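You operate a simulated robot arm through the tools that you are given. There is no shell and no other tool.

You run a simulated robot arm. Do the job below in one go: nothing can be reset, and whatever is moved stays where it is left.

Task
Let the filter cup run empty, then stop the pump, free the bottle and cap it.
Fine: dial to VENT, cup up; stand the FILTERED bottle on the bench top, off the rod stand, and press its white cap on; spill next to nothing. Set down upright: filtered bottle.
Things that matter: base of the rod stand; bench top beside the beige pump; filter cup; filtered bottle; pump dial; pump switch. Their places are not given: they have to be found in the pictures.

It is judged by the outcome, as a careful person would: the job done as asked, and still so three seconds after it is handed in. It fails if anything else is knocked over, pushed out of place, dropped, spilled or broken. A push-on lid holds only when it is set on centred and level and pressed home; a screw cap is set on level and turned clockwise until tight.

Robot
A 7-joint arm with a two-finger parallel gripper, fixed in place. Base frame: the origin is at the foot of the arm, x ahead of it, y to its left, z up; the work surface is at about z = 75.5. Lengths are in cm, angles in rad, forces in N, time in s.
Its first joint turns from -2.897 to 2.897 rad. Payload 4.4 kg.
The tool frame sits at the grasp point between the pads (the TCP): z along the fingers, y along the line on which they close. The tips reach 2.3 cm beyond it. The gripper opens to 9.4 cm. The fingers are 3.8 cm wide and 1 cm thick; the gripper's body (5.4 by 9.6 cm) begins 3.9 cm behind the TCP.
Orientation is told as [roll, pitch, yaw] about the base's x, y, z axes, in that order, counted from this pose: with the fingers straight down and closing along the base's y, the tool's x points along the base's -x, its y along +y and its z along -z.

Tools
- The arm moves only by the tool apply_moves. Its argument "steps" is text: rows parted by semicolons, each of 7 numbers parted by spaces: the turn, a rotation vector about the tool's x, y, z in rad, then the shift along the tool's x, y, z in cm, then the opening, from 0 (shut) to 1 (fully open). In form: rx ry rz tx ty tz jaw; .... A call has 1 to 20 rows; each row shifts and turns the commanded pose from where the row before left it, along the tool's axes as they then stand. Each row takes 0.2 s and may step no farther than 5 cm and 0.15 rad from the row before; otherwise, or with a gripper value out of range, the whole call is refused. Where a pose cannot be reached the arm comes as near as it can. A force on the tool above 90 N (or 10 N above the force at the start of the call, whichever is more), or a blocked arm, ends the call early, and 0.2 s more pass. The fingers move at their own pace (about 7.2 cm/s each) and stop on an object; they squeeze with about 27 N. The grip force told is the motor's: it shows also when the fingers shut on nothing. Time passes only in rows, and 0.2 s behind the last, so rows that do not move let the fingers close. The reply holds the time, the measured pose of the TCP, the force on the tool along the base axes, the opening and the grip force, in the units named above and with some noise, with the torque about the TCP (base axes, N m) and any sound that the robot's microphone picked up, and new pictures: "show" is both (left out), scene, wrist or none.
- Cameras (640 x 400 px; columns grow to the right, rows downward): "scene" is fixed at [5.19, -50.09, 145.08]; the picture's right is [0.88, -0.47, 0.00], its down [-0.24, -0.44, -0.87] and it looks along [0.41, 0.76, -0.50] (base axes); focal length 275 px, centre (320, 200). "wrist" rides on the gripper at [8.6, 1.6, -7.5] in the tool frame; the picture's right is [-0.18, 0.98, 0.00], its down [-0.58, -0.11, -0.81] and it looks along [-0.79, -0.15, 0.59] (tool axes); focal length 243 px, centre (320, 200).
- pixel_to_xyz(camera, pixels): for up to 12 pixels [column, row] of the newest picture of that camera ("zoom" is the newest enlarged one), the place [x, y, z] in the base frame of the surface seen there, good to about 0.2 cm, but the place of the scene camera against the robot may be out by one fixed shift of up to 1.2 cm in any direction. The clock stands still meanwhile.
- zoom(camera, box): a new picture of the part [left, top, right, bottom] of that camera's present view, enlarged. The clock stands still meanwhile.
- finish_job(): hands the job in; it is judged then, once.

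Unless the task says otherwise, let go and move clear before handing in.

The tools are called after "Request:" as a command line: name --argument value ..., lists and objects as JSON in quotes. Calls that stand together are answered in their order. apply_moves: Moves the arm, as the interface text tells. Its arguments: {"type":"object","properties":{"steps":{"type":"string"},"show":{"type":"string","enum":["both","scene","wrist","none"]}},"required":["steps"]} The other tools are called the same way: pixel_to_xyz (camera, pixels) gives the place of the surface under pixels of a picture; zoom (camera, box) takes an enlarged picture of a part of a camera's view; finish_job () hands the job in.

At the start:

```text
time: 0.0
ee_pos: [60.99, 30.1, 124.67]
tcp_rot: [-0.002, -0.003, 0.0]
contact_force: [0.2, 0.6, -0.3]
ft_torque: [0.03, -0.01, -0.02]
gripper_width: 9.41
gripper_force: 0.0
```

scene: 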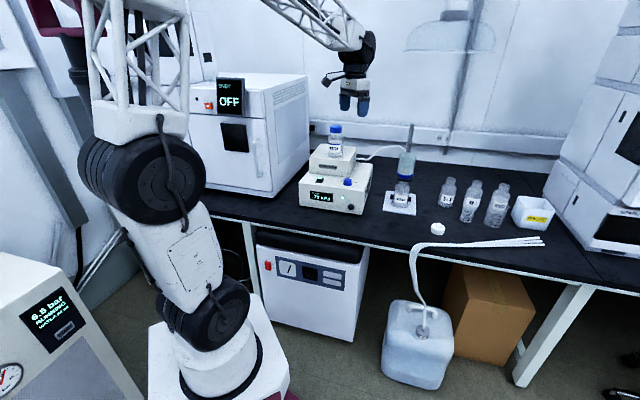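
wrist: 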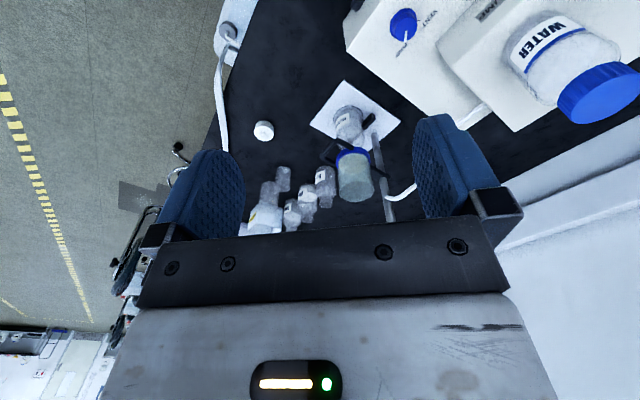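

The scene shows the beige pump around (335,190), the rod stand with the filter cup around (405,165) and the bottle under it, and a white cap near (438,228). I'll zoom in on these areas for detail first.

Request:
zoom --camera "scene" --box '[290, 110, 450, 230]'

Request:
zoom --camera "scene" --box '[370, 120, 570, 250]'

Request:
zoom --camera "wrist" --box '[220, 0, 480, 240]'

```text
3.33 times, centred on (370, 170) of scene
```

zoom: 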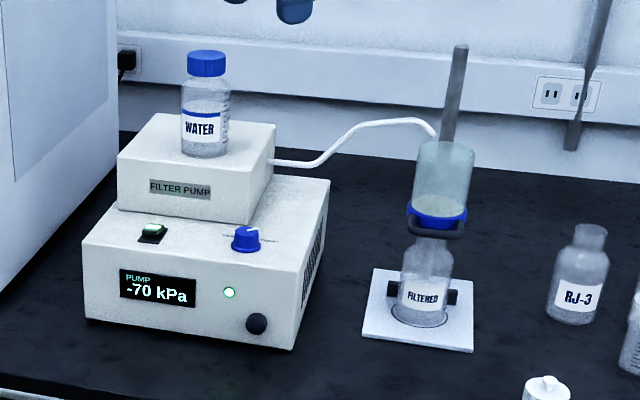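

```text
3.08 times, centred on (470, 185) of scene
```

zoom: 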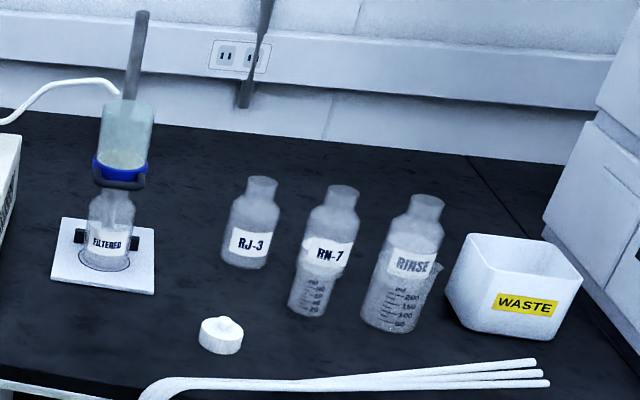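

```text
1.67 times, centred on (350, 120) of wrist
```

zoom: 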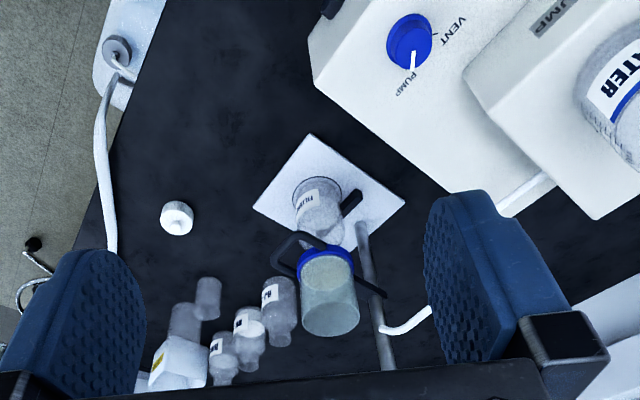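

The zoom shows the cup still holding liquid, seated in a ring on the rod above the FILTERED bottle. The green switch and the blue VENT/PUMP knob are on top of the pump. I'll measure these points with both cameras.

Request:
pixel_to_xyz --camera "zoom" --pixels '[[408, 40], [414, 62], [300, 285], [325, 270], [325, 310], [340, 240], [178, 215], [312, 135], [404, 205], [255, 208], [320, 198], [365, 230]]'

Request:
pixel_to_xyz --camera "scene" --pixels '[[348, 181], [320, 179], [328, 179], [404, 150], [405, 165], [402, 187], [402, 197], [438, 228], [411, 130], [390, 190], [414, 192], [335, 127]]'

Request:
zoom --camera "scene" --box '[380, 115, 430, 220]'

Request:
zoom --camera "scene" --box '[300, 160, 370, 215]'

```text
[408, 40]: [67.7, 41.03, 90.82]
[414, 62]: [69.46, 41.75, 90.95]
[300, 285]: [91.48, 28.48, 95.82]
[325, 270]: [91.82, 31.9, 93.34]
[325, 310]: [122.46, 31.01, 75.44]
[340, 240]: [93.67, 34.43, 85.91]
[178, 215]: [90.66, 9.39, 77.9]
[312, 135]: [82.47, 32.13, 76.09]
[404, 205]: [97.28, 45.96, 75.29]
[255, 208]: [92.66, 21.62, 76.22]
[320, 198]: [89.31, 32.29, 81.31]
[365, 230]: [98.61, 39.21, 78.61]
```

```text
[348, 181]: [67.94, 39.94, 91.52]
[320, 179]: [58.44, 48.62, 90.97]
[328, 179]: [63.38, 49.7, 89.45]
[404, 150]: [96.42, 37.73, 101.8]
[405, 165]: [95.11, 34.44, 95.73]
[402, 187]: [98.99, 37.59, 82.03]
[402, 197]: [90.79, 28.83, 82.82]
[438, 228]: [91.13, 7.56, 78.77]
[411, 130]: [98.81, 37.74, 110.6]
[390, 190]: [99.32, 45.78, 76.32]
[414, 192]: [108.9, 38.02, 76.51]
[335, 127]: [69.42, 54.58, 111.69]
```

```text
3.81 times, centred on (405, 168) of scene
```

zoom: 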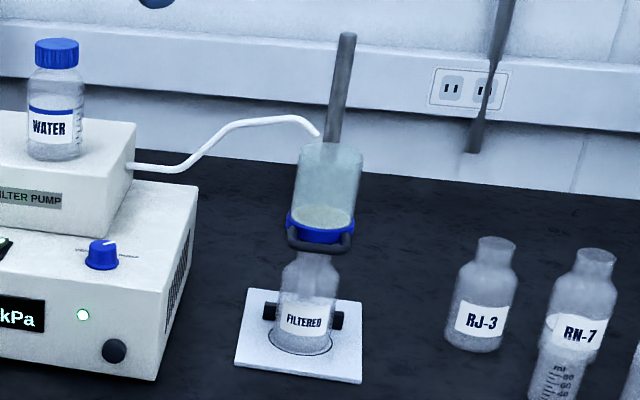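

```text
7.27 times, centred on (335, 188) of scene
```

zoom: 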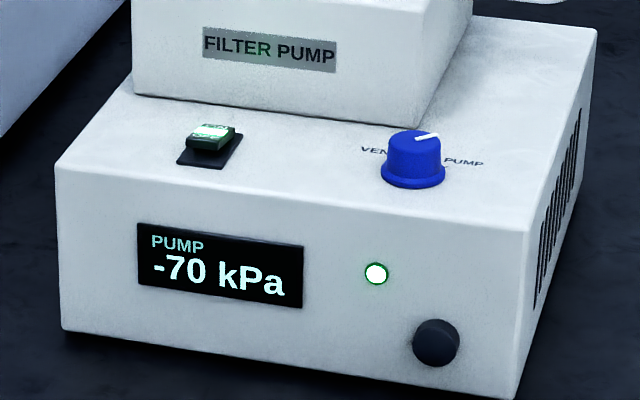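

The dial pointer is on PUMP and the gauge reads -70 kPa, so the pump is still drawing. I'll move the wrist camera nearer the stand while the cup drains.

Request:
apply_moves --steps "0 0 0 -1 -1.6 3 1; 0 0 0 -1 -1.6 3 1; 0 0 0 -1 -1.6 3 1; 0 0 0 -1 -1.6 3 1; 0 0 0 -1 -1.6 3 1"

```text
time: 1.2
ee_pos: [66.05, 22.25, 109.75]
tcp_rot: [0.001, 0.0, 0.0]
contact_force: [0.2, 0.1, 0.0]
ft_torque: [0.01, 0.0, -0.01]
gripper_width: 9.4
gripper_force: 0.1
```

scene: 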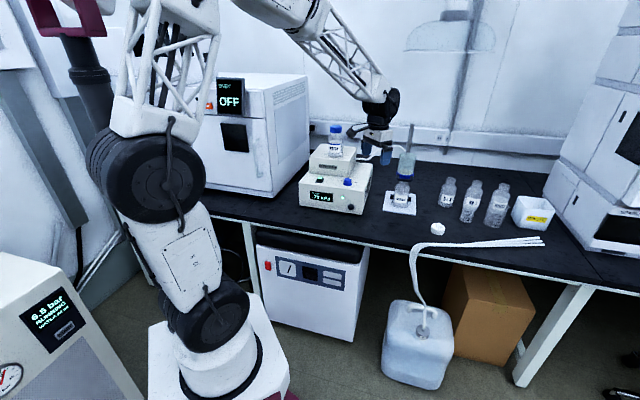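
wrist: 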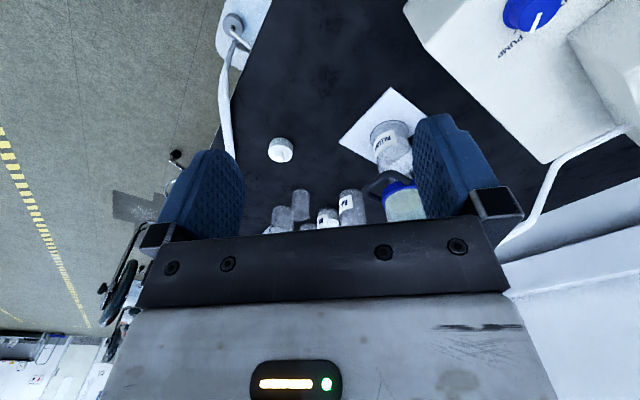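

The stand is half hidden behind the right finger near (400,160). I'll shift about 10 cm in +y and back a little so it sits between the fingers.

Request:
apply_moves --steps "0 0 0 1.3 2.8 -1.2 1; 0 0 0 1.3 2.8 -1.2 1; 0 0 0 1.3 2.8 -1.2 1; 0 0 0 1.3 2.8 -1.2 1" --show "wrist"

```text
time: 2.2
ee_pos: [60.94, 33.32, 114.71]
tcp_rot: [-0.001, 0.0, 0.001]
contact_force: [0.0, 0.1, -0.5]
ft_torque: [0.0, 0.0, -0.05]
gripper_width: 9.37
gripper_force: 0.0
```

wrist: 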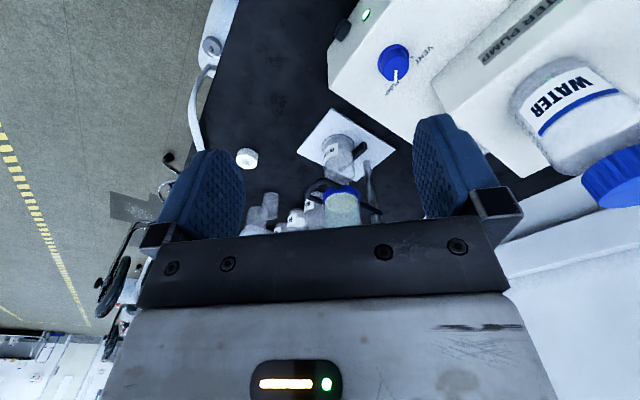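

Request:
zoom --camera "wrist" --box '[270, 90, 430, 240]'

Request:
zoom --camera "scene" --box '[375, 115, 435, 220]'

```text
2.67 times, centred on (350, 165) of wrist
```

zoom: 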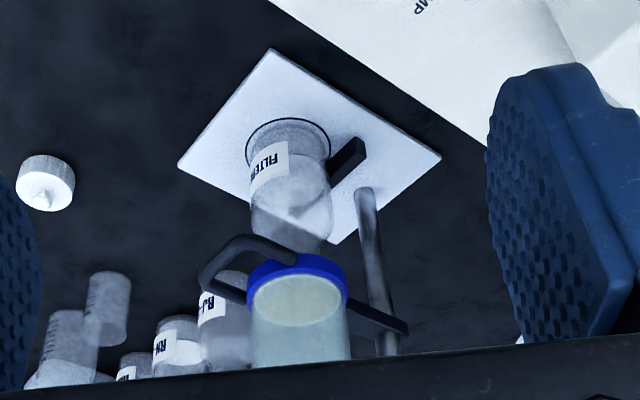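

```text
3.81 times, centred on (405, 168) of scene
```

zoom: 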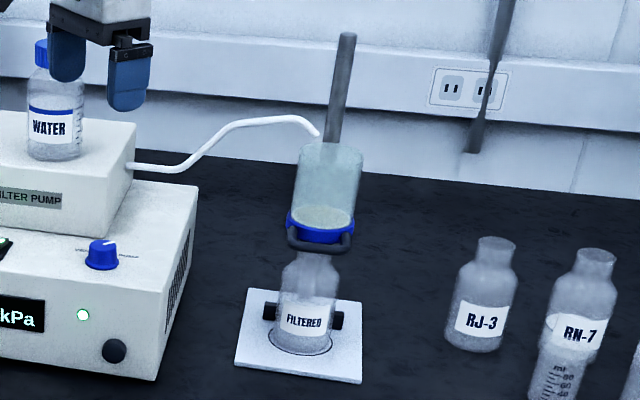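

The wrist zoom shows a U-shaped handle on the cup ring at (225,270), pointing away from the rod at (370,250), with a black back-stop behind the bottle at (347,163). I'll measure these.

Request:
pixel_to_xyz --camera "wrist" --pixels '[[327, 157], [321, 164], [327, 187], [321, 196], [331, 193], [337, 190], [355, 190], [361, 158], [365, 172], [245, 160], [384, 49], [396, 80]]'

Request:
zoom --camera "wrist" --box '[310, 170, 390, 235]'

```text
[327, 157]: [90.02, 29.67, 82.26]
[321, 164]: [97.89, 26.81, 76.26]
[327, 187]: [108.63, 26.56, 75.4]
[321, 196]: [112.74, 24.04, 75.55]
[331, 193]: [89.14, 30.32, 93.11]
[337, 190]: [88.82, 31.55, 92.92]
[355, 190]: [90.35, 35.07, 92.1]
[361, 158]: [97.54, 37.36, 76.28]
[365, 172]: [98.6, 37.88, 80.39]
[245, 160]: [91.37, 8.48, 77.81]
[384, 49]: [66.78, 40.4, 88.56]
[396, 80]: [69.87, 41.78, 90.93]
```

```text
6.15 times, centred on (350, 202) of wrist
```

zoom: 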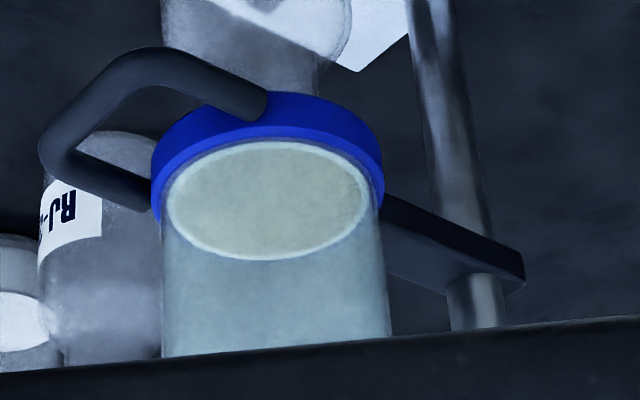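

Request:
pixel_to_xyz --camera "zoom" --pixels '[[62, 145], [90, 95], [120, 70], [160, 68], [230, 95], [130, 185], [200, 130], [280, 105], [370, 150], [440, 240], [500, 265], [460, 290]]'

Request:
zoom --camera "wrist" --box '[310, 100, 390, 190]'

```text
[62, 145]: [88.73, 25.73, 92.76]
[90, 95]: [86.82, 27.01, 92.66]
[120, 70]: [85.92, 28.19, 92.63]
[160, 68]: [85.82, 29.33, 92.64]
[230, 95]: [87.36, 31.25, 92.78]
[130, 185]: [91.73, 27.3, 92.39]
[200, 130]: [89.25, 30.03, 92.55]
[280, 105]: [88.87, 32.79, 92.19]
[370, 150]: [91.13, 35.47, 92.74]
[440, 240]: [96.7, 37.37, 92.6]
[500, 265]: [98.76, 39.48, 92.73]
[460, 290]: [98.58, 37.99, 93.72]
```

```text
4.44 times, centred on (350, 145) of wrist
```

zoom: 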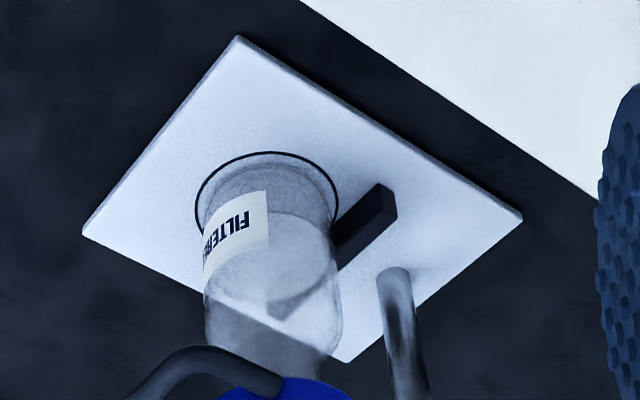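

Request:
pixel_to_xyz --camera "zoom" --pixels '[[240, 42], [88, 230], [515, 215], [347, 357], [197, 205], [250, 155], [320, 168], [337, 205], [383, 190], [345, 230], [395, 280], [265, 215]]'

Request:
zoom --camera "scene" --box '[385, 165, 425, 220]'

```text
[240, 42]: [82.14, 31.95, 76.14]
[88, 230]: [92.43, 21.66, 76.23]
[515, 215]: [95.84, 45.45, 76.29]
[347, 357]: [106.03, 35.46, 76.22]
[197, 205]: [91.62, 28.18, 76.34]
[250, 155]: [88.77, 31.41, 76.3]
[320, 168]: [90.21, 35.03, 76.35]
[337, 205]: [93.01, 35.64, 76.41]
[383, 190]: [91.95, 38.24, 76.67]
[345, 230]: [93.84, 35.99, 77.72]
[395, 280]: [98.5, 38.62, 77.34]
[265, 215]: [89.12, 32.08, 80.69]
```

```text
7.27 times, centred on (405, 192) of scene
```

zoom: 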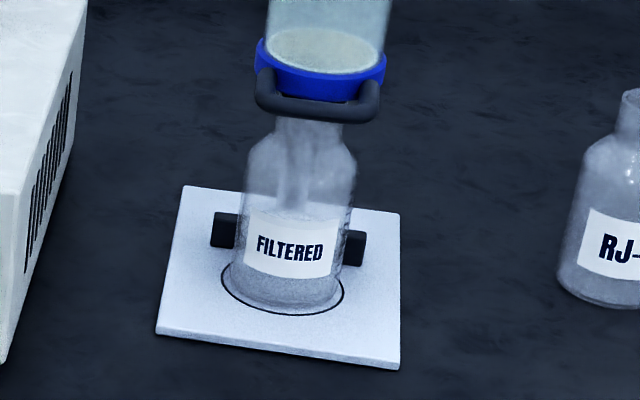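

The stand is turned about 45° in plan: the base centre is near (94,33.6), the bottle axis near (92.3,32) and the rod near (98.6,38.3). I'll probe the cup contents and the pump controls more closely.

Request:
pixel_to_xyz --camera "wrist" --pixels '[[341, 202], [341, 195], [341, 210], [333, 205], [350, 200], [341, 220], [330, 215], [352, 215]]'

Request:
zoom --camera "wrist" --box '[330, 0, 460, 110]'

Request:
zoom --camera "scene" --box '[394, 135, 424, 175]'

Request:
zoom --camera "scene" --box '[310, 170, 365, 210]'

```text
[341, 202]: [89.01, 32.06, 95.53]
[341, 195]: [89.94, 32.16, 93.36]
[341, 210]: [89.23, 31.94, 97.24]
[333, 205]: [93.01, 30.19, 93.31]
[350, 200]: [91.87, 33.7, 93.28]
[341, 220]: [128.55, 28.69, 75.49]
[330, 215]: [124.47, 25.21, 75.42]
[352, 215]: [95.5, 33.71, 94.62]
```

```text
3.64 times, centred on (395, 55) of wrist
```

zoom: 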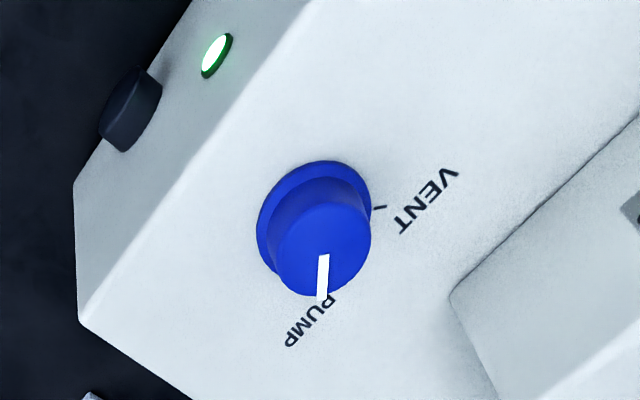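

```text
10.00 times, centred on (409, 155) of scene
```

zoom: 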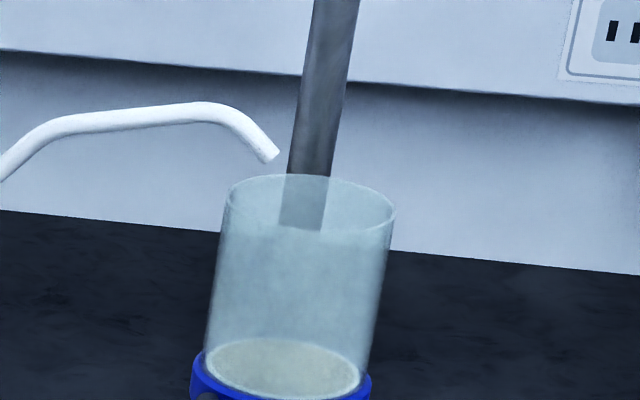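

```text
10.00 times, centred on (338, 190) of scene
```

zoom: 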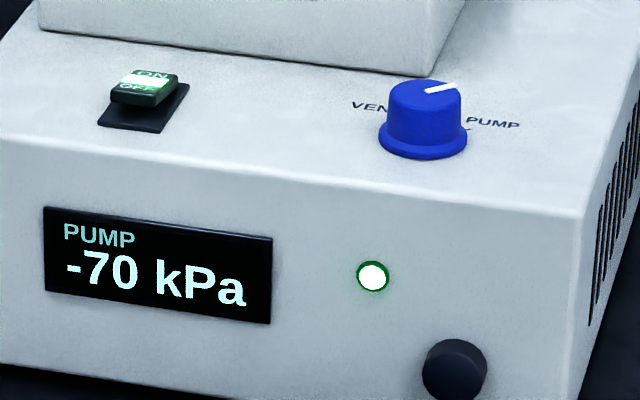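

The gauge still reads -70 kPa, the rocker shows ON/OFF near (318,178), and the filter disc sits at about z=93.3. I'll calibrate the scene camera's shift using the stand-plate corners, then wait to see whether the cup changes.

Request:
pixel_to_xyz --camera "scene" --pixels '[[386.6, 191.0], [383.3, 210.0], [415.3, 214.2], [415.3, 194.6], [318.5, 178.0], [319, 181], [322, 177.5], [317, 177], [347, 178.5], [351, 178.5], [348, 185]]'

Request:
apply_moves --steps "0 0 0 0 0 0 0; 0 0 0 0 0 0 0; 0 0 0 0 0 0 0; 0 0 0 0 0 0 0; 0 0 0 0 0 0 0; 0 0 0 0 0 0 0; 0 0 0 0 0 0 0; 0 0 0 0 0 0 0; 0 0 0 0 0 0 0; 0 0 0 0 0 0 0; 0 0 0 0 0 0 0; 0 0 0 0 0 0 0; 0 0 0 0 0 0 0; 0 0 0 0 0 0 0; 0 0 0 0 0 0 0; 0 0 0 0 0 0 0; 0 0 0 0 0 0 0; 0 0 0 0 0 0 0; 0 0 0 0 0 0 0; 0 0 0 0 0 0 0" --show "both"

Request:
zoom --camera "scene" --box '[385, 135, 425, 215]'

Request:
zoom --camera "scene" --box '[394, 135, 424, 175]'

Request:
zoom --camera "wrist" --box '[310, 170, 390, 235]'

```text
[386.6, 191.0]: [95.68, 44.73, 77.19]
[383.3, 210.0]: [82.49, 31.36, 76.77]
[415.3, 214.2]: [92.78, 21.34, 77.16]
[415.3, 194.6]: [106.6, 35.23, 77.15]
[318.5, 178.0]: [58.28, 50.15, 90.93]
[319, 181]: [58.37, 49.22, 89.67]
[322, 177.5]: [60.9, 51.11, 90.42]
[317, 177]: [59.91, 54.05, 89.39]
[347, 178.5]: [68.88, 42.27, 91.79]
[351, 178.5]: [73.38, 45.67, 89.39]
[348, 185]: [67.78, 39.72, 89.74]
```

```text
time: 6.4
ee_pos: [60.8, 33.27, 114.54]
tcp_rot: [0.0, 0.0, 0.001]
contact_force: [0.9, 0.3, 0.7]
ft_torque: [-0.04, -0.01, -0.02]
gripper_width: 0.0
gripper_force: 27.3
```

scene: 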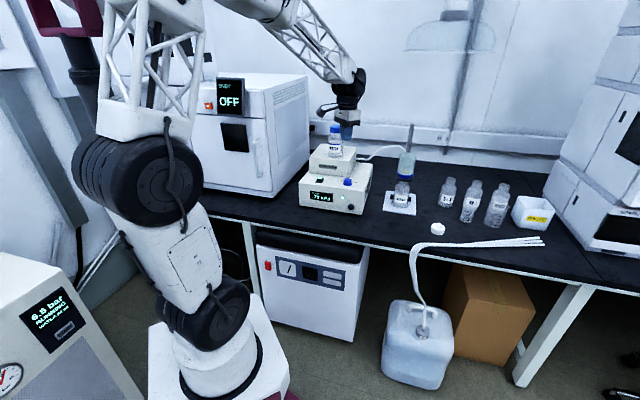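
wrist: 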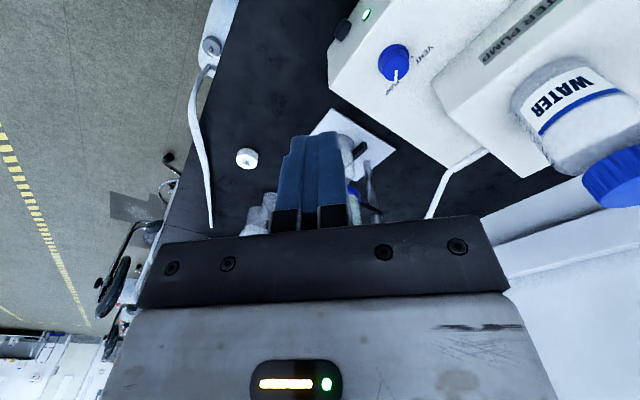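

```text
5.00 times, centred on (405, 175) of scene
```

zoom: 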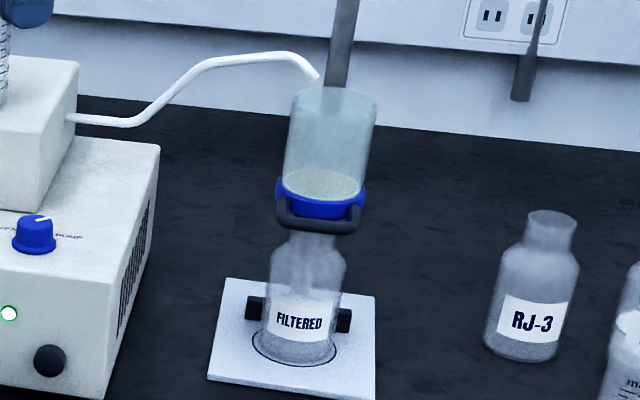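

```text
10.00 times, centred on (409, 155) of scene
```

zoom: 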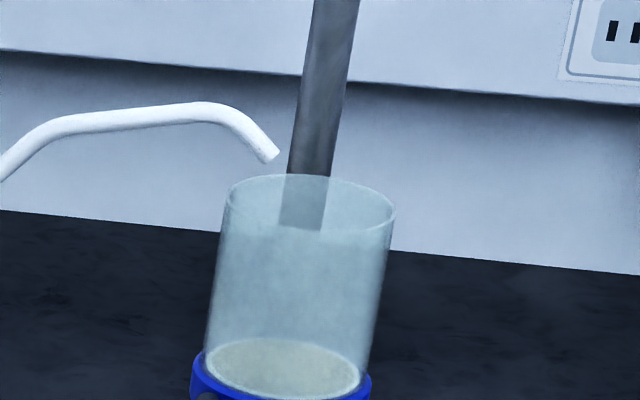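

```text
6.15 times, centred on (350, 202) of wrist
```

zoom: 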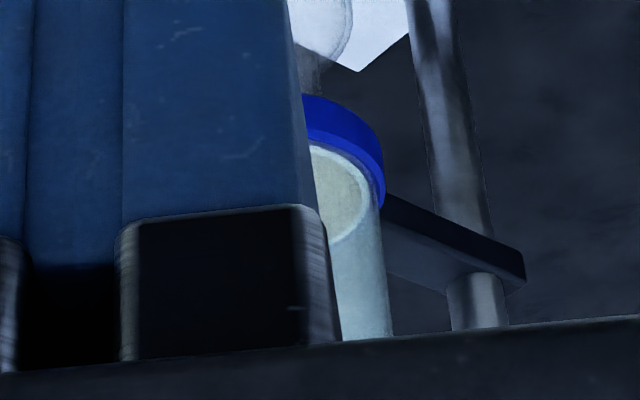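

Scene readings are about (+0.3,-0.5,+0.9) off the wrist readings, so I'll correct for that. I'll compare the bottle's level now with the earlier zoom.

Request:
zoom --camera "scene" --box '[385, 165, 425, 220]'

Request:
zoom --camera "scene" --box '[395, 150, 417, 170]'

```text
7.27 times, centred on (405, 192) of scene
```

zoom: 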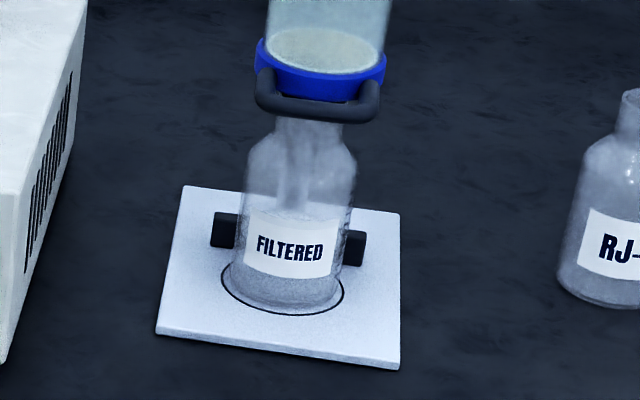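

```text
16.00 times, centred on (406, 160) of scene
```

zoom: 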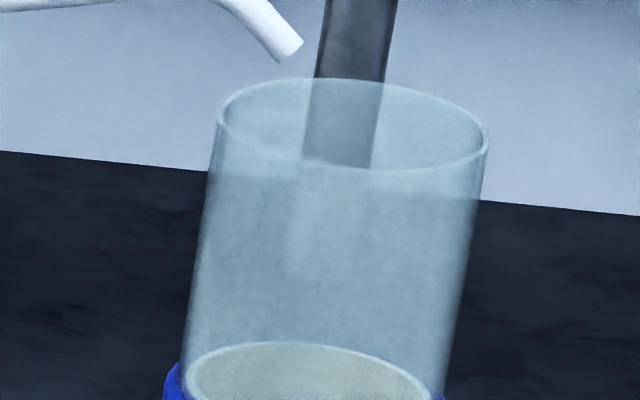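

The cup, bottle and gauge look unchanged from t=2.2 to t=6.4, with no sound yet. While waiting I'll map the pump's upper box, the switch and the knob in detail.

Request:
zoom --camera "scene" --box '[312, 170, 332, 184]'

Request:
pixel_to_xyz --camera "zoom" --pixels '[[320, 200], [250, 150], [330, 130], [300, 230], [260, 300], [400, 150], [330, 280], [200, 250], [100, 350], [100, 100], [200, 60], [350, 180]]'

Request:
pixel_to_xyz --camera "scene" --pixels '[[320, 168], [345, 173], [349, 176], [353, 163], [312, 166], [320, 150], [350, 155], [305, 190], [360, 200], [340, 150], [335, 130], [371, 175]]'

```text
16.00 times, centred on (322, 177) of scene
```

zoom: 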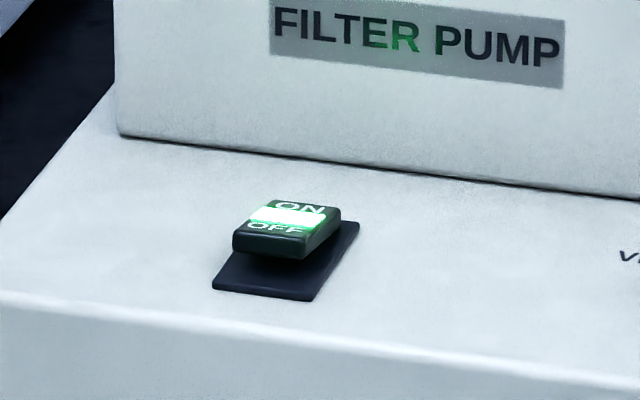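

```text
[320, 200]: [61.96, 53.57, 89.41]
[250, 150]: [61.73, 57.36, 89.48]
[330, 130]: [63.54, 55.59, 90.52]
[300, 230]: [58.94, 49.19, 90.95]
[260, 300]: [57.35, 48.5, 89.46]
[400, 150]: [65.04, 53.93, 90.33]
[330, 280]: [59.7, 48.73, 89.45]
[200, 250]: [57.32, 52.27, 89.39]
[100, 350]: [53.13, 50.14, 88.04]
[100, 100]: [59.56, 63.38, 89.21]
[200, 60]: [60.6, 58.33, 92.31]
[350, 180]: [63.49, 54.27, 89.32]
```

```text
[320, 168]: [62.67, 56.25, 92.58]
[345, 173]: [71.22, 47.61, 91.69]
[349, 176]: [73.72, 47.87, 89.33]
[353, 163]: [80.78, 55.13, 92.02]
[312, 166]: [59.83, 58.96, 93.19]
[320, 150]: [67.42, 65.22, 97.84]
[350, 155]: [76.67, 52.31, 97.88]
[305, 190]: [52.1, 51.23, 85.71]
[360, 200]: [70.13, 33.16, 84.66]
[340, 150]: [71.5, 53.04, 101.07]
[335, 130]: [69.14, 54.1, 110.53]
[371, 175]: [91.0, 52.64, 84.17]
```

The pump is also turned 45°: VENT lies toward +y and PUMP toward +x from the knob, so the dial needs 90° counter-clockwise seen from above. I'll pin down the rocker, whose OFF end at zoom (270,230) is the raised one.

Request:
pixel_to_xyz --camera "zoom" --pixels '[[285, 207], [270, 228], [285, 217], [300, 230], [240, 234], [325, 212], [270, 245], [310, 245], [272, 202], [338, 210], [218, 288], [356, 224]]'

Request:
zoom --camera "scene" --box '[338, 172, 362, 190]'

Request:
pixel_to_xyz --camera "zoom" --pixels '[[310, 130], [250, 150], [370, 140], [310, 160], [230, 240], [310, 280], [390, 255], [200, 190], [440, 200], [310, 200]]'

```text
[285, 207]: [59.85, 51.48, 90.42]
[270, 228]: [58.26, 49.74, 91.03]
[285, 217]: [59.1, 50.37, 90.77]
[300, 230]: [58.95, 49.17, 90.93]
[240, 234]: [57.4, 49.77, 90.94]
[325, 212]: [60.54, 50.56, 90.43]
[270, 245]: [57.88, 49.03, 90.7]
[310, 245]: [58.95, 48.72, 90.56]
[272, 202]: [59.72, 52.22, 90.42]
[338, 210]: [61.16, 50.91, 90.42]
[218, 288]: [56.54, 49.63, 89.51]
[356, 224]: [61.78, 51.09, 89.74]
```

```text
16.00 times, centred on (350, 181) of scene
```

zoom: 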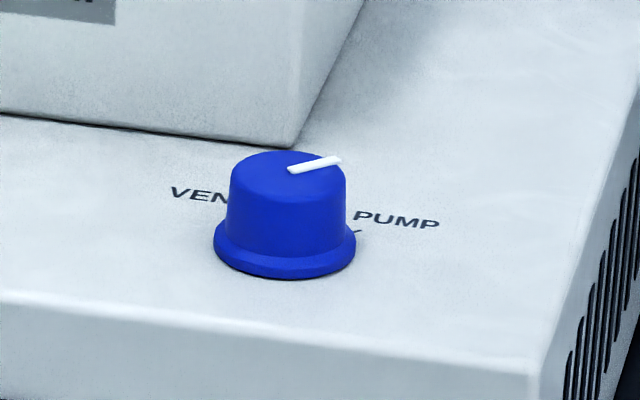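

```text
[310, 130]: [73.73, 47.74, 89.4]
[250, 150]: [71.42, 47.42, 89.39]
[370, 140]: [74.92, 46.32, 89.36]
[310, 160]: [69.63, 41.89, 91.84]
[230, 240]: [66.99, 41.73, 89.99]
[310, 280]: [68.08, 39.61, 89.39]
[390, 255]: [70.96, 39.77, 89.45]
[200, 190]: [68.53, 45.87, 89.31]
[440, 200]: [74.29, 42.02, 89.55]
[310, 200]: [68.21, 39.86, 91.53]
```

The rocker's OFF end is near true (58.0,50.0,90.1) and its ON end is down. I'll hover above it with closed fingers turned 45° while the cup drains, and check the cup again.

Request:
apply_moves --steps "0 0 0 0.47 2.77 1 0; 0 0 0 0.47 2.77 1 0; 0 0 0 0.47 2.77 1 0; 0 0 0 0.47 2.77 1 0; 0 0 0 0.47 2.77 1 0; 0 0 0 0.47 2.77 1 0; 0 0 0.131 0 0 0 0; 0 0 0.131 0 0 0 0; 0 0 0.131 0 0 0 0; 0 0 0.131 0 0 0 0; 0 0 0.131 0 0 0 0; 0 0 0.131 0 0 0 0; 0 0 0 0 0 0 0"

Request:
zoom --camera "scene" --box '[385, 135, 425, 215]'

Request:
zoom --camera "scene" --box '[300, 160, 370, 215]'

```text
time: 9.2
ee_pos: [57.93, 49.83, 108.54]
tcp_rot: [0.0, 0.001, -0.789]
contact_force: [-0.5, -0.3, 0.6]
ft_torque: [0.04, 0.0, 0.04]
gripper_width: 0.0
gripper_force: 26.8
```

scene: 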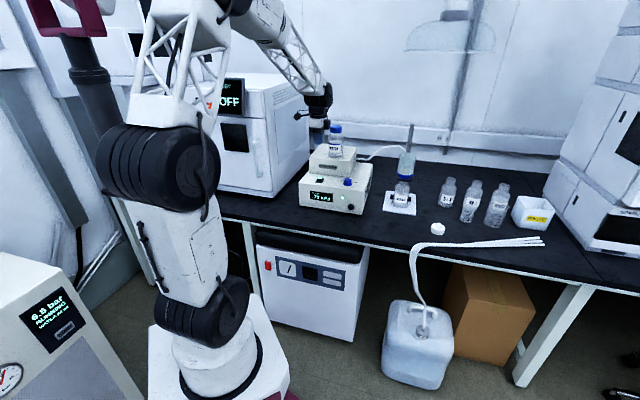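
wrist: 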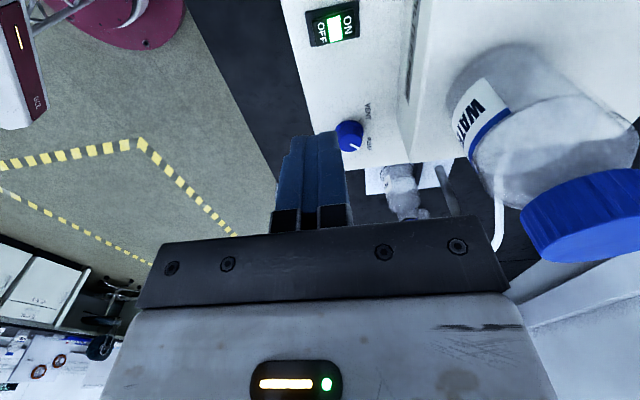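

```text
5.00 times, centred on (405, 175) of scene
```

zoom: 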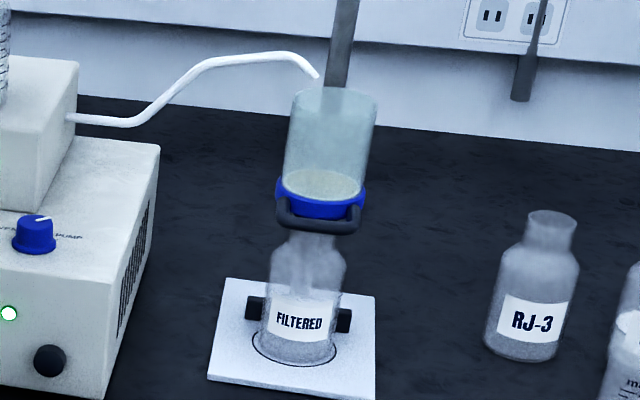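

```text
7.27 times, centred on (335, 188) of scene
```

zoom: 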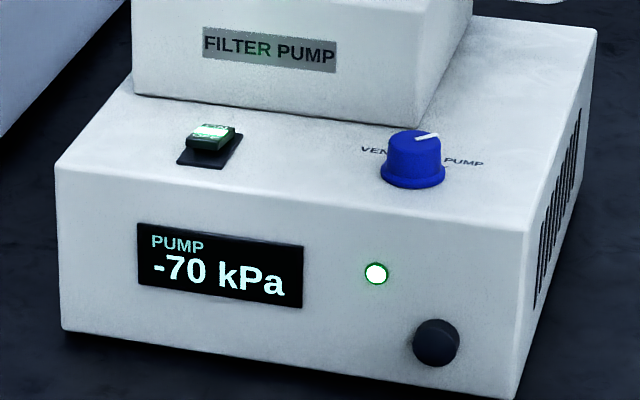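

The wrist view now shows the rocker at (333,25) and the knob at (348,135). I'll measure both there, where no shift applies.

Request:
zoom --camera "wrist" --box '[295, 0, 375, 50]'

Request:
pixel_to_xyz --camera "wrist" --pixels '[[320, 31], [334, 26], [349, 22], [313, 28], [316, 44], [358, 36], [350, 4], [348, 128], [348, 136], [341, 132], [357, 138], [350, 146]]'

Request:
zoom --camera "wrist" --box '[320, 90, 400, 160]'

```text
8.00 times, centred on (335, 25) of wrist
```

zoom: 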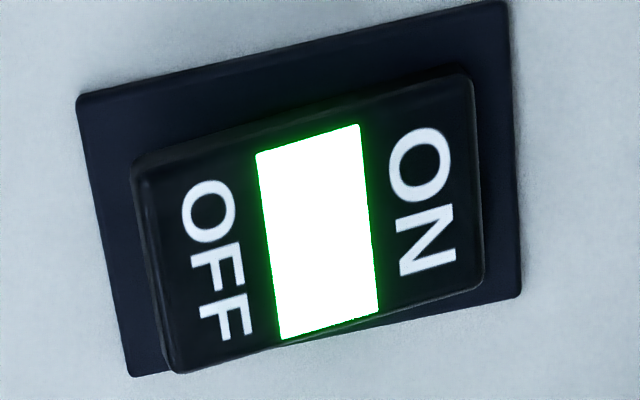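

```text
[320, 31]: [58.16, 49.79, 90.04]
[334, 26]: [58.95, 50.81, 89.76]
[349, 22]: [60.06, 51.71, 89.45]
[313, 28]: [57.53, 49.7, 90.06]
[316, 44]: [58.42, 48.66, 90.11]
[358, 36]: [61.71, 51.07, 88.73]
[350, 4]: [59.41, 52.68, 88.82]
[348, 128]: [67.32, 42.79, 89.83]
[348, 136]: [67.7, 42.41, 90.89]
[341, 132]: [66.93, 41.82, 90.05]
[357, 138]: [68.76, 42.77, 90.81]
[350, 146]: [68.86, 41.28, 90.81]
```

```text
5.71 times, centred on (360, 125) of wrist
```

zoom: 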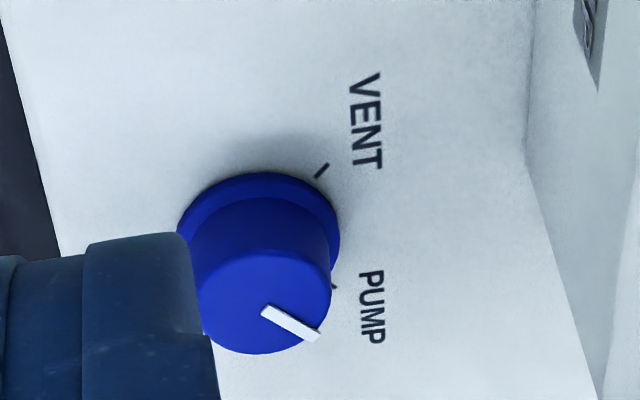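

The rocker's OFF end is confirmed at (58.1,49.75,90.05). The cup is not yet shown to be empty, so I'll wait and watch.

Request:
apply_moves --steps "0 0 0 0 0 0 0; 0 0 0 0 0 0 0; 0 0 0 0 0 0 0; 0 0 0 0 0 0 0; 0 0 0 0 0 0 0; 0 0 0 0 0 0 0; 0 0 0 0 0 0 0; 0 0 0 0 0 0 0; 0 0 0 0 0 0 0; 0 0 0 0 0 0 0; 0 0 0 0 0 0 0; 0 0 0 0 0 0 0; 0 0 0 0 0 0 0; 0 0 0 0 0 0 0; 0 0 0 0 0 0 0; 0 0 0 0 0 0 0; 0 0 0 0 0 0 0; 0 0 0 0 0 0 0; 0 0 0 0 0 0 0; 0 0 0 0 0 0 0" --show "none"

Request:
apply_moves --steps "0 0 0 0 0 0 0; 0 0 0 0 0 0 0; 0 0 0 0 0 0 0; 0 0 0 0 0 0 0; 0 0 0 0 0 0 0; 0 0 0 0 0 0 0; 0 0 0 0 0 0 0; 0 0 0 0 0 0 0; 0 0 0 0 0 0 0; 0 0 0 0 0 0 0; 0 0 0 0 0 0 0; 0 0 0 0 0 0 0; 0 0 0 0 0 0 0; 0 0 0 0 0 0 0; 0 0 0 0 0 0 0; 0 0 0 0 0 0 0; 0 0 0 0 0 0 0; 0 0 0 0 0 0 0; 0 0 0 0 0 0 0; 0 0 0 0 0 0 0" --show "scene"

Request:
zoom --camera "scene" --box '[385, 135, 425, 215]'

Request:
zoom --camera "scene" --box '[385, 165, 425, 220]'

Request:
zoom --camera "scene" --box '[300, 160, 370, 215]'

```text
time: 13.4
ee_pos: [57.99, 49.99, 108.5]
tcp_rot: [-0.001, 0.0, -0.787]
contact_force: [-0.8, 0.9, -0.1]
ft_torque: [0.02, 0.01, 0.0]
gripper_width: 0.0
gripper_force: 26.9
```

```text
time: 17.6
ee_pos: [57.92, 49.92, 108.57]
tcp_rot: [0.0, -0.001, -0.786]
contact_force: [0.2, -0.8, 0.2]
ft_torque: [-0.01, -0.02, -0.01]
gripper_width: 0.0
gripper_force: 27.1
```

scene: 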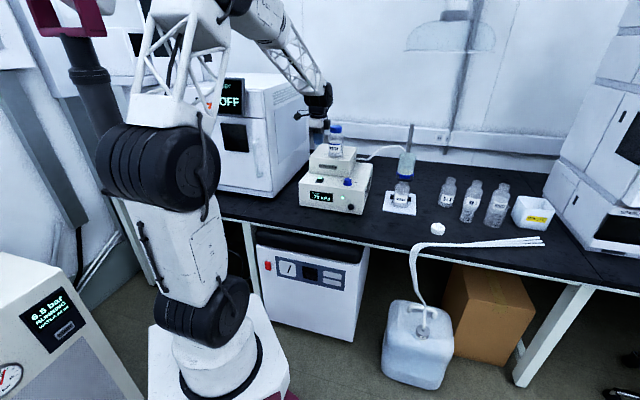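

```text
5.00 times, centred on (405, 175) of scene
```

zoom: 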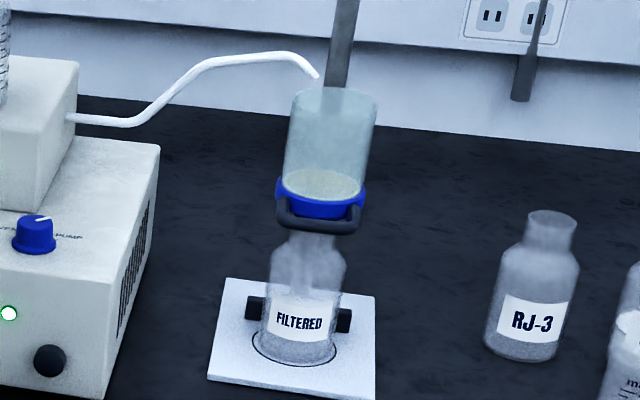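

```text
7.27 times, centred on (405, 192) of scene
```

zoom: 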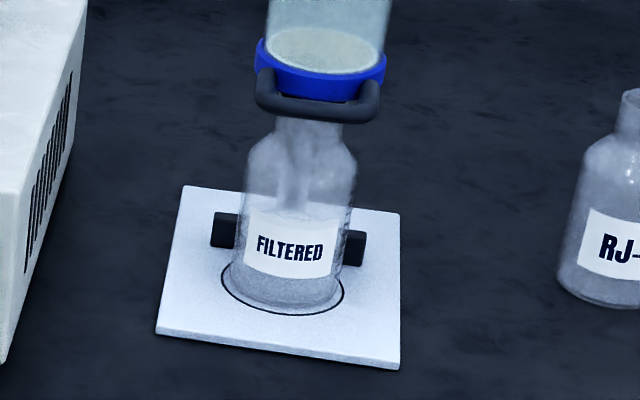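

```text
7.27 times, centred on (335, 188) of scene
```

zoom: 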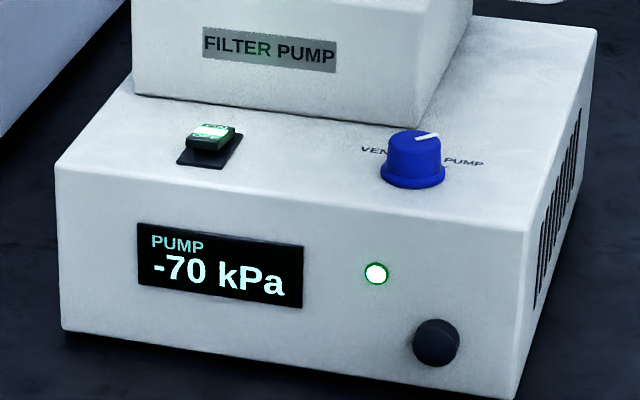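

Still nothing visible has changed by t=17.6. I'll re-probe the same cup pixels as at t=0, where [405,165] gave z=95.73, to see whether the surface has dropped.

Request:
pixel_to_xyz --camera "scene" --pixels '[[405, 165], [404, 150], [405, 162], [405, 168], [405, 172], [408, 172], [402, 172], [405, 175], [402, 187], [402, 197], [411, 130], [405, 158]]'

Request:
zoom --camera "scene" --box '[397, 160, 417, 182]'

```text
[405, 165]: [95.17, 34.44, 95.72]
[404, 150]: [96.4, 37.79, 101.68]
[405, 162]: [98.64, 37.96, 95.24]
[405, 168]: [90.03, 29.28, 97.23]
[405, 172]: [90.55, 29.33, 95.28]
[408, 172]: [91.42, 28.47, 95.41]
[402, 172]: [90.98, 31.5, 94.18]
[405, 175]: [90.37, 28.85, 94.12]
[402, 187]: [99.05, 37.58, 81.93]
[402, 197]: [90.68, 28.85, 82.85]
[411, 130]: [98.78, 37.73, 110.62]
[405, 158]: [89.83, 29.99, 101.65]
```

```text
16.00 times, centred on (407, 171) of scene
```

zoom: 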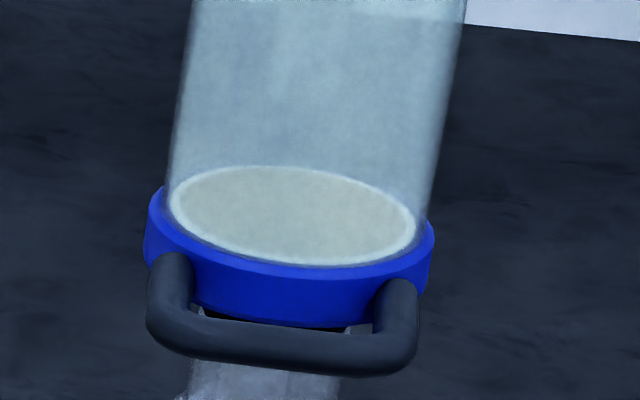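

The disc and the streak inside the bottle neck, seen at zoom (290,170), are unchanged and the gauge is still at -70 kPa. Liquid is probably still running through, so I'll keep waiting and watch the gauge and that streak.

Request:
apply_moves --steps "0 0 0 0 0 0 0; 0 0 0 0 0 0 0; 0 0 0 0 0 0 0; 0 0 0 0 0 0 0; 0 0 0 0 0 0 0; 0 0 0 0 0 0 0; 0 0 0 0 0 0 0; 0 0 0 0 0 0 0; 0 0 0 0 0 0 0; 0 0 0 0 0 0 0; 0 0 0 0 0 0 0; 0 0 0 0 0 0 0; 0 0 0 0 0 0 0; 0 0 0 0 0 0 0; 0 0 0 0 0 0 0; 0 0 0 0 0 0 0; 0 0 0 0 0 0 0; 0 0 0 0 0 0 0; 0 0 0 0 0 0 0; 0 0 0 0 0 0 0" --show "none"

Request:
apply_moves --steps "0 0 0 0 0 0 0; 0 0 0 0 0 0 0; 0 0 0 0 0 0 0; 0 0 0 0 0 0 0; 0 0 0 0 0 0 0; 0 0 0 0 0 0 0; 0 0 0 0 0 0 0; 0 0 0 0 0 0 0; 0 0 0 0 0 0 0; 0 0 0 0 0 0 0; 0 0 0 0 0 0 0; 0 0 0 0 0 0 0; 0 0 0 0 0 0 0; 0 0 0 0 0 0 0; 0 0 0 0 0 0 0; 0 0 0 0 0 0 0; 0 0 0 0 0 0 0; 0 0 0 0 0 0 0; 0 0 0 0 0 0 0; 0 0 0 0 0 0 0" --show "scene"

Request:
zoom --camera "scene" --box '[397, 160, 417, 182]'

Request:
zoom --camera "scene" --box '[392, 178, 414, 206]'

Request:
zoom --camera "scene" --box '[300, 160, 370, 215]'

```text
time: 21.8
ee_pos: [58.0, 49.94, 108.44]
tcp_rot: [0.0, -0.001, -0.786]
contact_force: [0.2, -0.2, 0.9]
ft_torque: [-0.01, -0.02, 0.03]
gripper_width: 0.0
gripper_force: 27.0
```

```text
time: 26.0
ee_pos: [57.94, 49.79, 108.54]
tcp_rot: [-0.001, 0.0, -0.788]
contact_force: [0.1, 0.2, 0.6]
ft_torque: [0.03, 0.01, 0.0]
gripper_width: 0.0
gripper_force: 27.0
```

scene: 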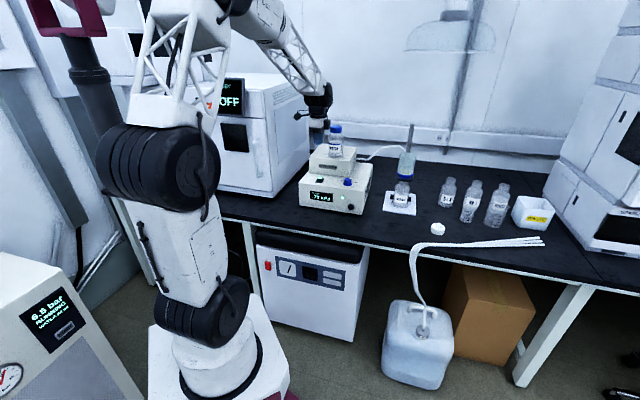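

```text
16.00 times, centred on (407, 171) of scene
```

zoom: 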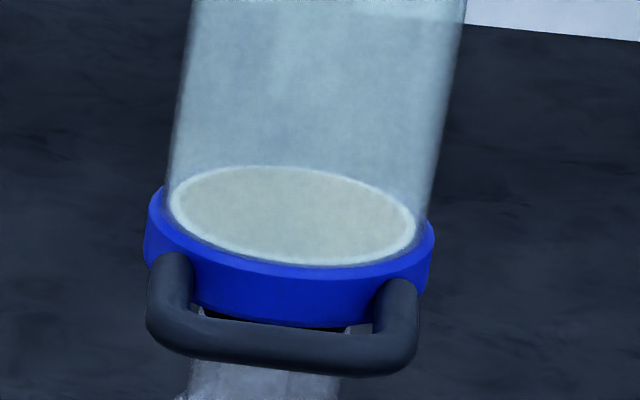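

```text
14.29 times, centred on (403, 192) of scene
```

zoom: 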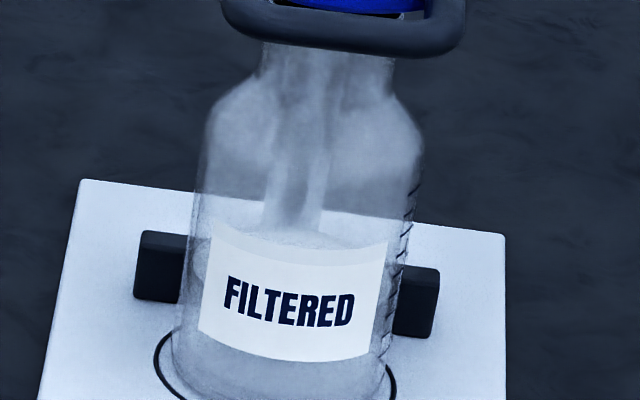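

```text
7.27 times, centred on (335, 188) of scene
```

zoom: 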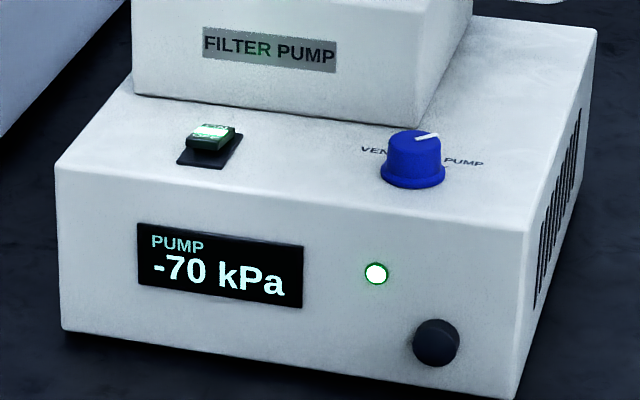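

The bottle's fill line near the top of the label and the disc look almost the same, though the disc may be slightly yellower. I'll rise and look into the cup from above with the wrist camera to measure the contents directly.

Request:
apply_moves --steps "0 0 0 0 0 -4.6 0; 0 0 0 0 0 -4.6 0; 0 0 0 0 0 -4.6 0; 0 0 -0.131 0 0 0 1; 0 0 -0.131 0 0 0 1; 0 0 -0.131 0 0 0 1; 0 0 -0.131 0 0 0 1; 0 0 -0.131 0 0 0 1; 0 0 -0.131 0 0 0 1; 0 0 0 -2.8 -3.2 0 1; 0 0 0 -2.8 -3.2 0 1; 0 0 0 -2.8 -3.2 0 1; 0 0 0 -2.8 -3.2 0 1; 0 0 0 -2.8 -3.2 0 1; 0 0 0 0 0 0 1" --show "wrist"

Request:
zoom --camera "wrist" --box '[285, 90, 385, 190]'

```text
time: 29.2
ee_pos: [72.08, 33.76, 122.35]
tcp_rot: [0.0, -0.001, 0.001]
contact_force: [-0.2, -0.2, 0.0]
ft_torque: [-0.02, 0.01, 0.0]
gripper_width: 9.41
gripper_force: 0.0
```

wrist: 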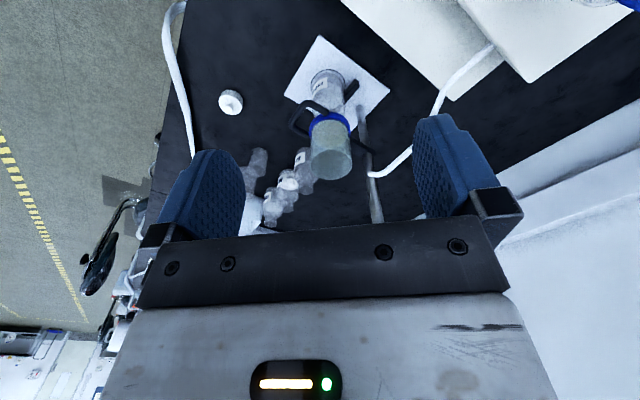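

```text
4.00 times, centred on (335, 140) of wrist
```

zoom: 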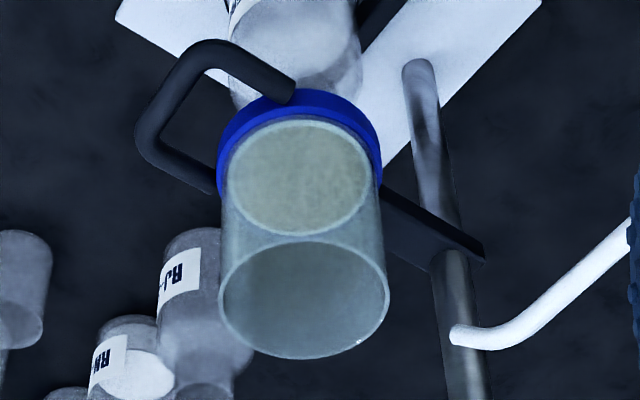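

I can look into the cup now: the upper ellipse at zoom (300,178) is the bottom disc and the lower one at (303,300) is the rim. I'll measure those and the hose end at (455,335).

Request:
pixel_to_xyz --camera "zoom" --pixels '[[300, 180], [280, 160], [320, 200], [300, 225], [265, 190], [235, 300], [380, 290], [303, 350], [455, 335], [440, 240], [303, 245], [225, 60]]'

Request:
zoom --camera "wrist" --box '[305, 100, 355, 160]'

```text
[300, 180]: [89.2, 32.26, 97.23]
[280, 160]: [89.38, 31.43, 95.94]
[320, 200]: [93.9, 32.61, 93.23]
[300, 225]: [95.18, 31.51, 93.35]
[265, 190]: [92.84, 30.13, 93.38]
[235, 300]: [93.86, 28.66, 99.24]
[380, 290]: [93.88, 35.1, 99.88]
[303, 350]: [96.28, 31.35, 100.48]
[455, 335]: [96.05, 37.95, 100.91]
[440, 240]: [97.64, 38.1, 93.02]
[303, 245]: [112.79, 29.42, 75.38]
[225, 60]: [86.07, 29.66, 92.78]
```

```text
6.67 times, centred on (330, 130) of wrist
```

zoom: 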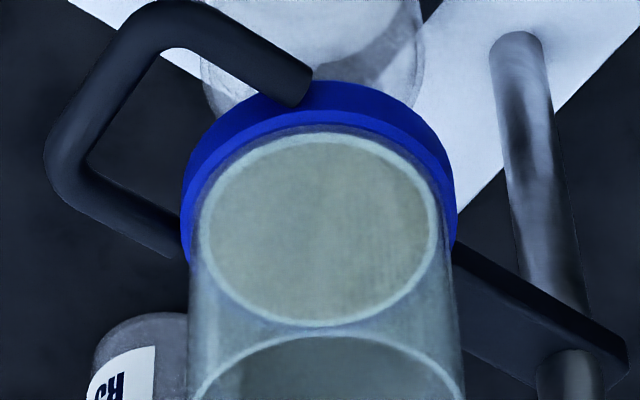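

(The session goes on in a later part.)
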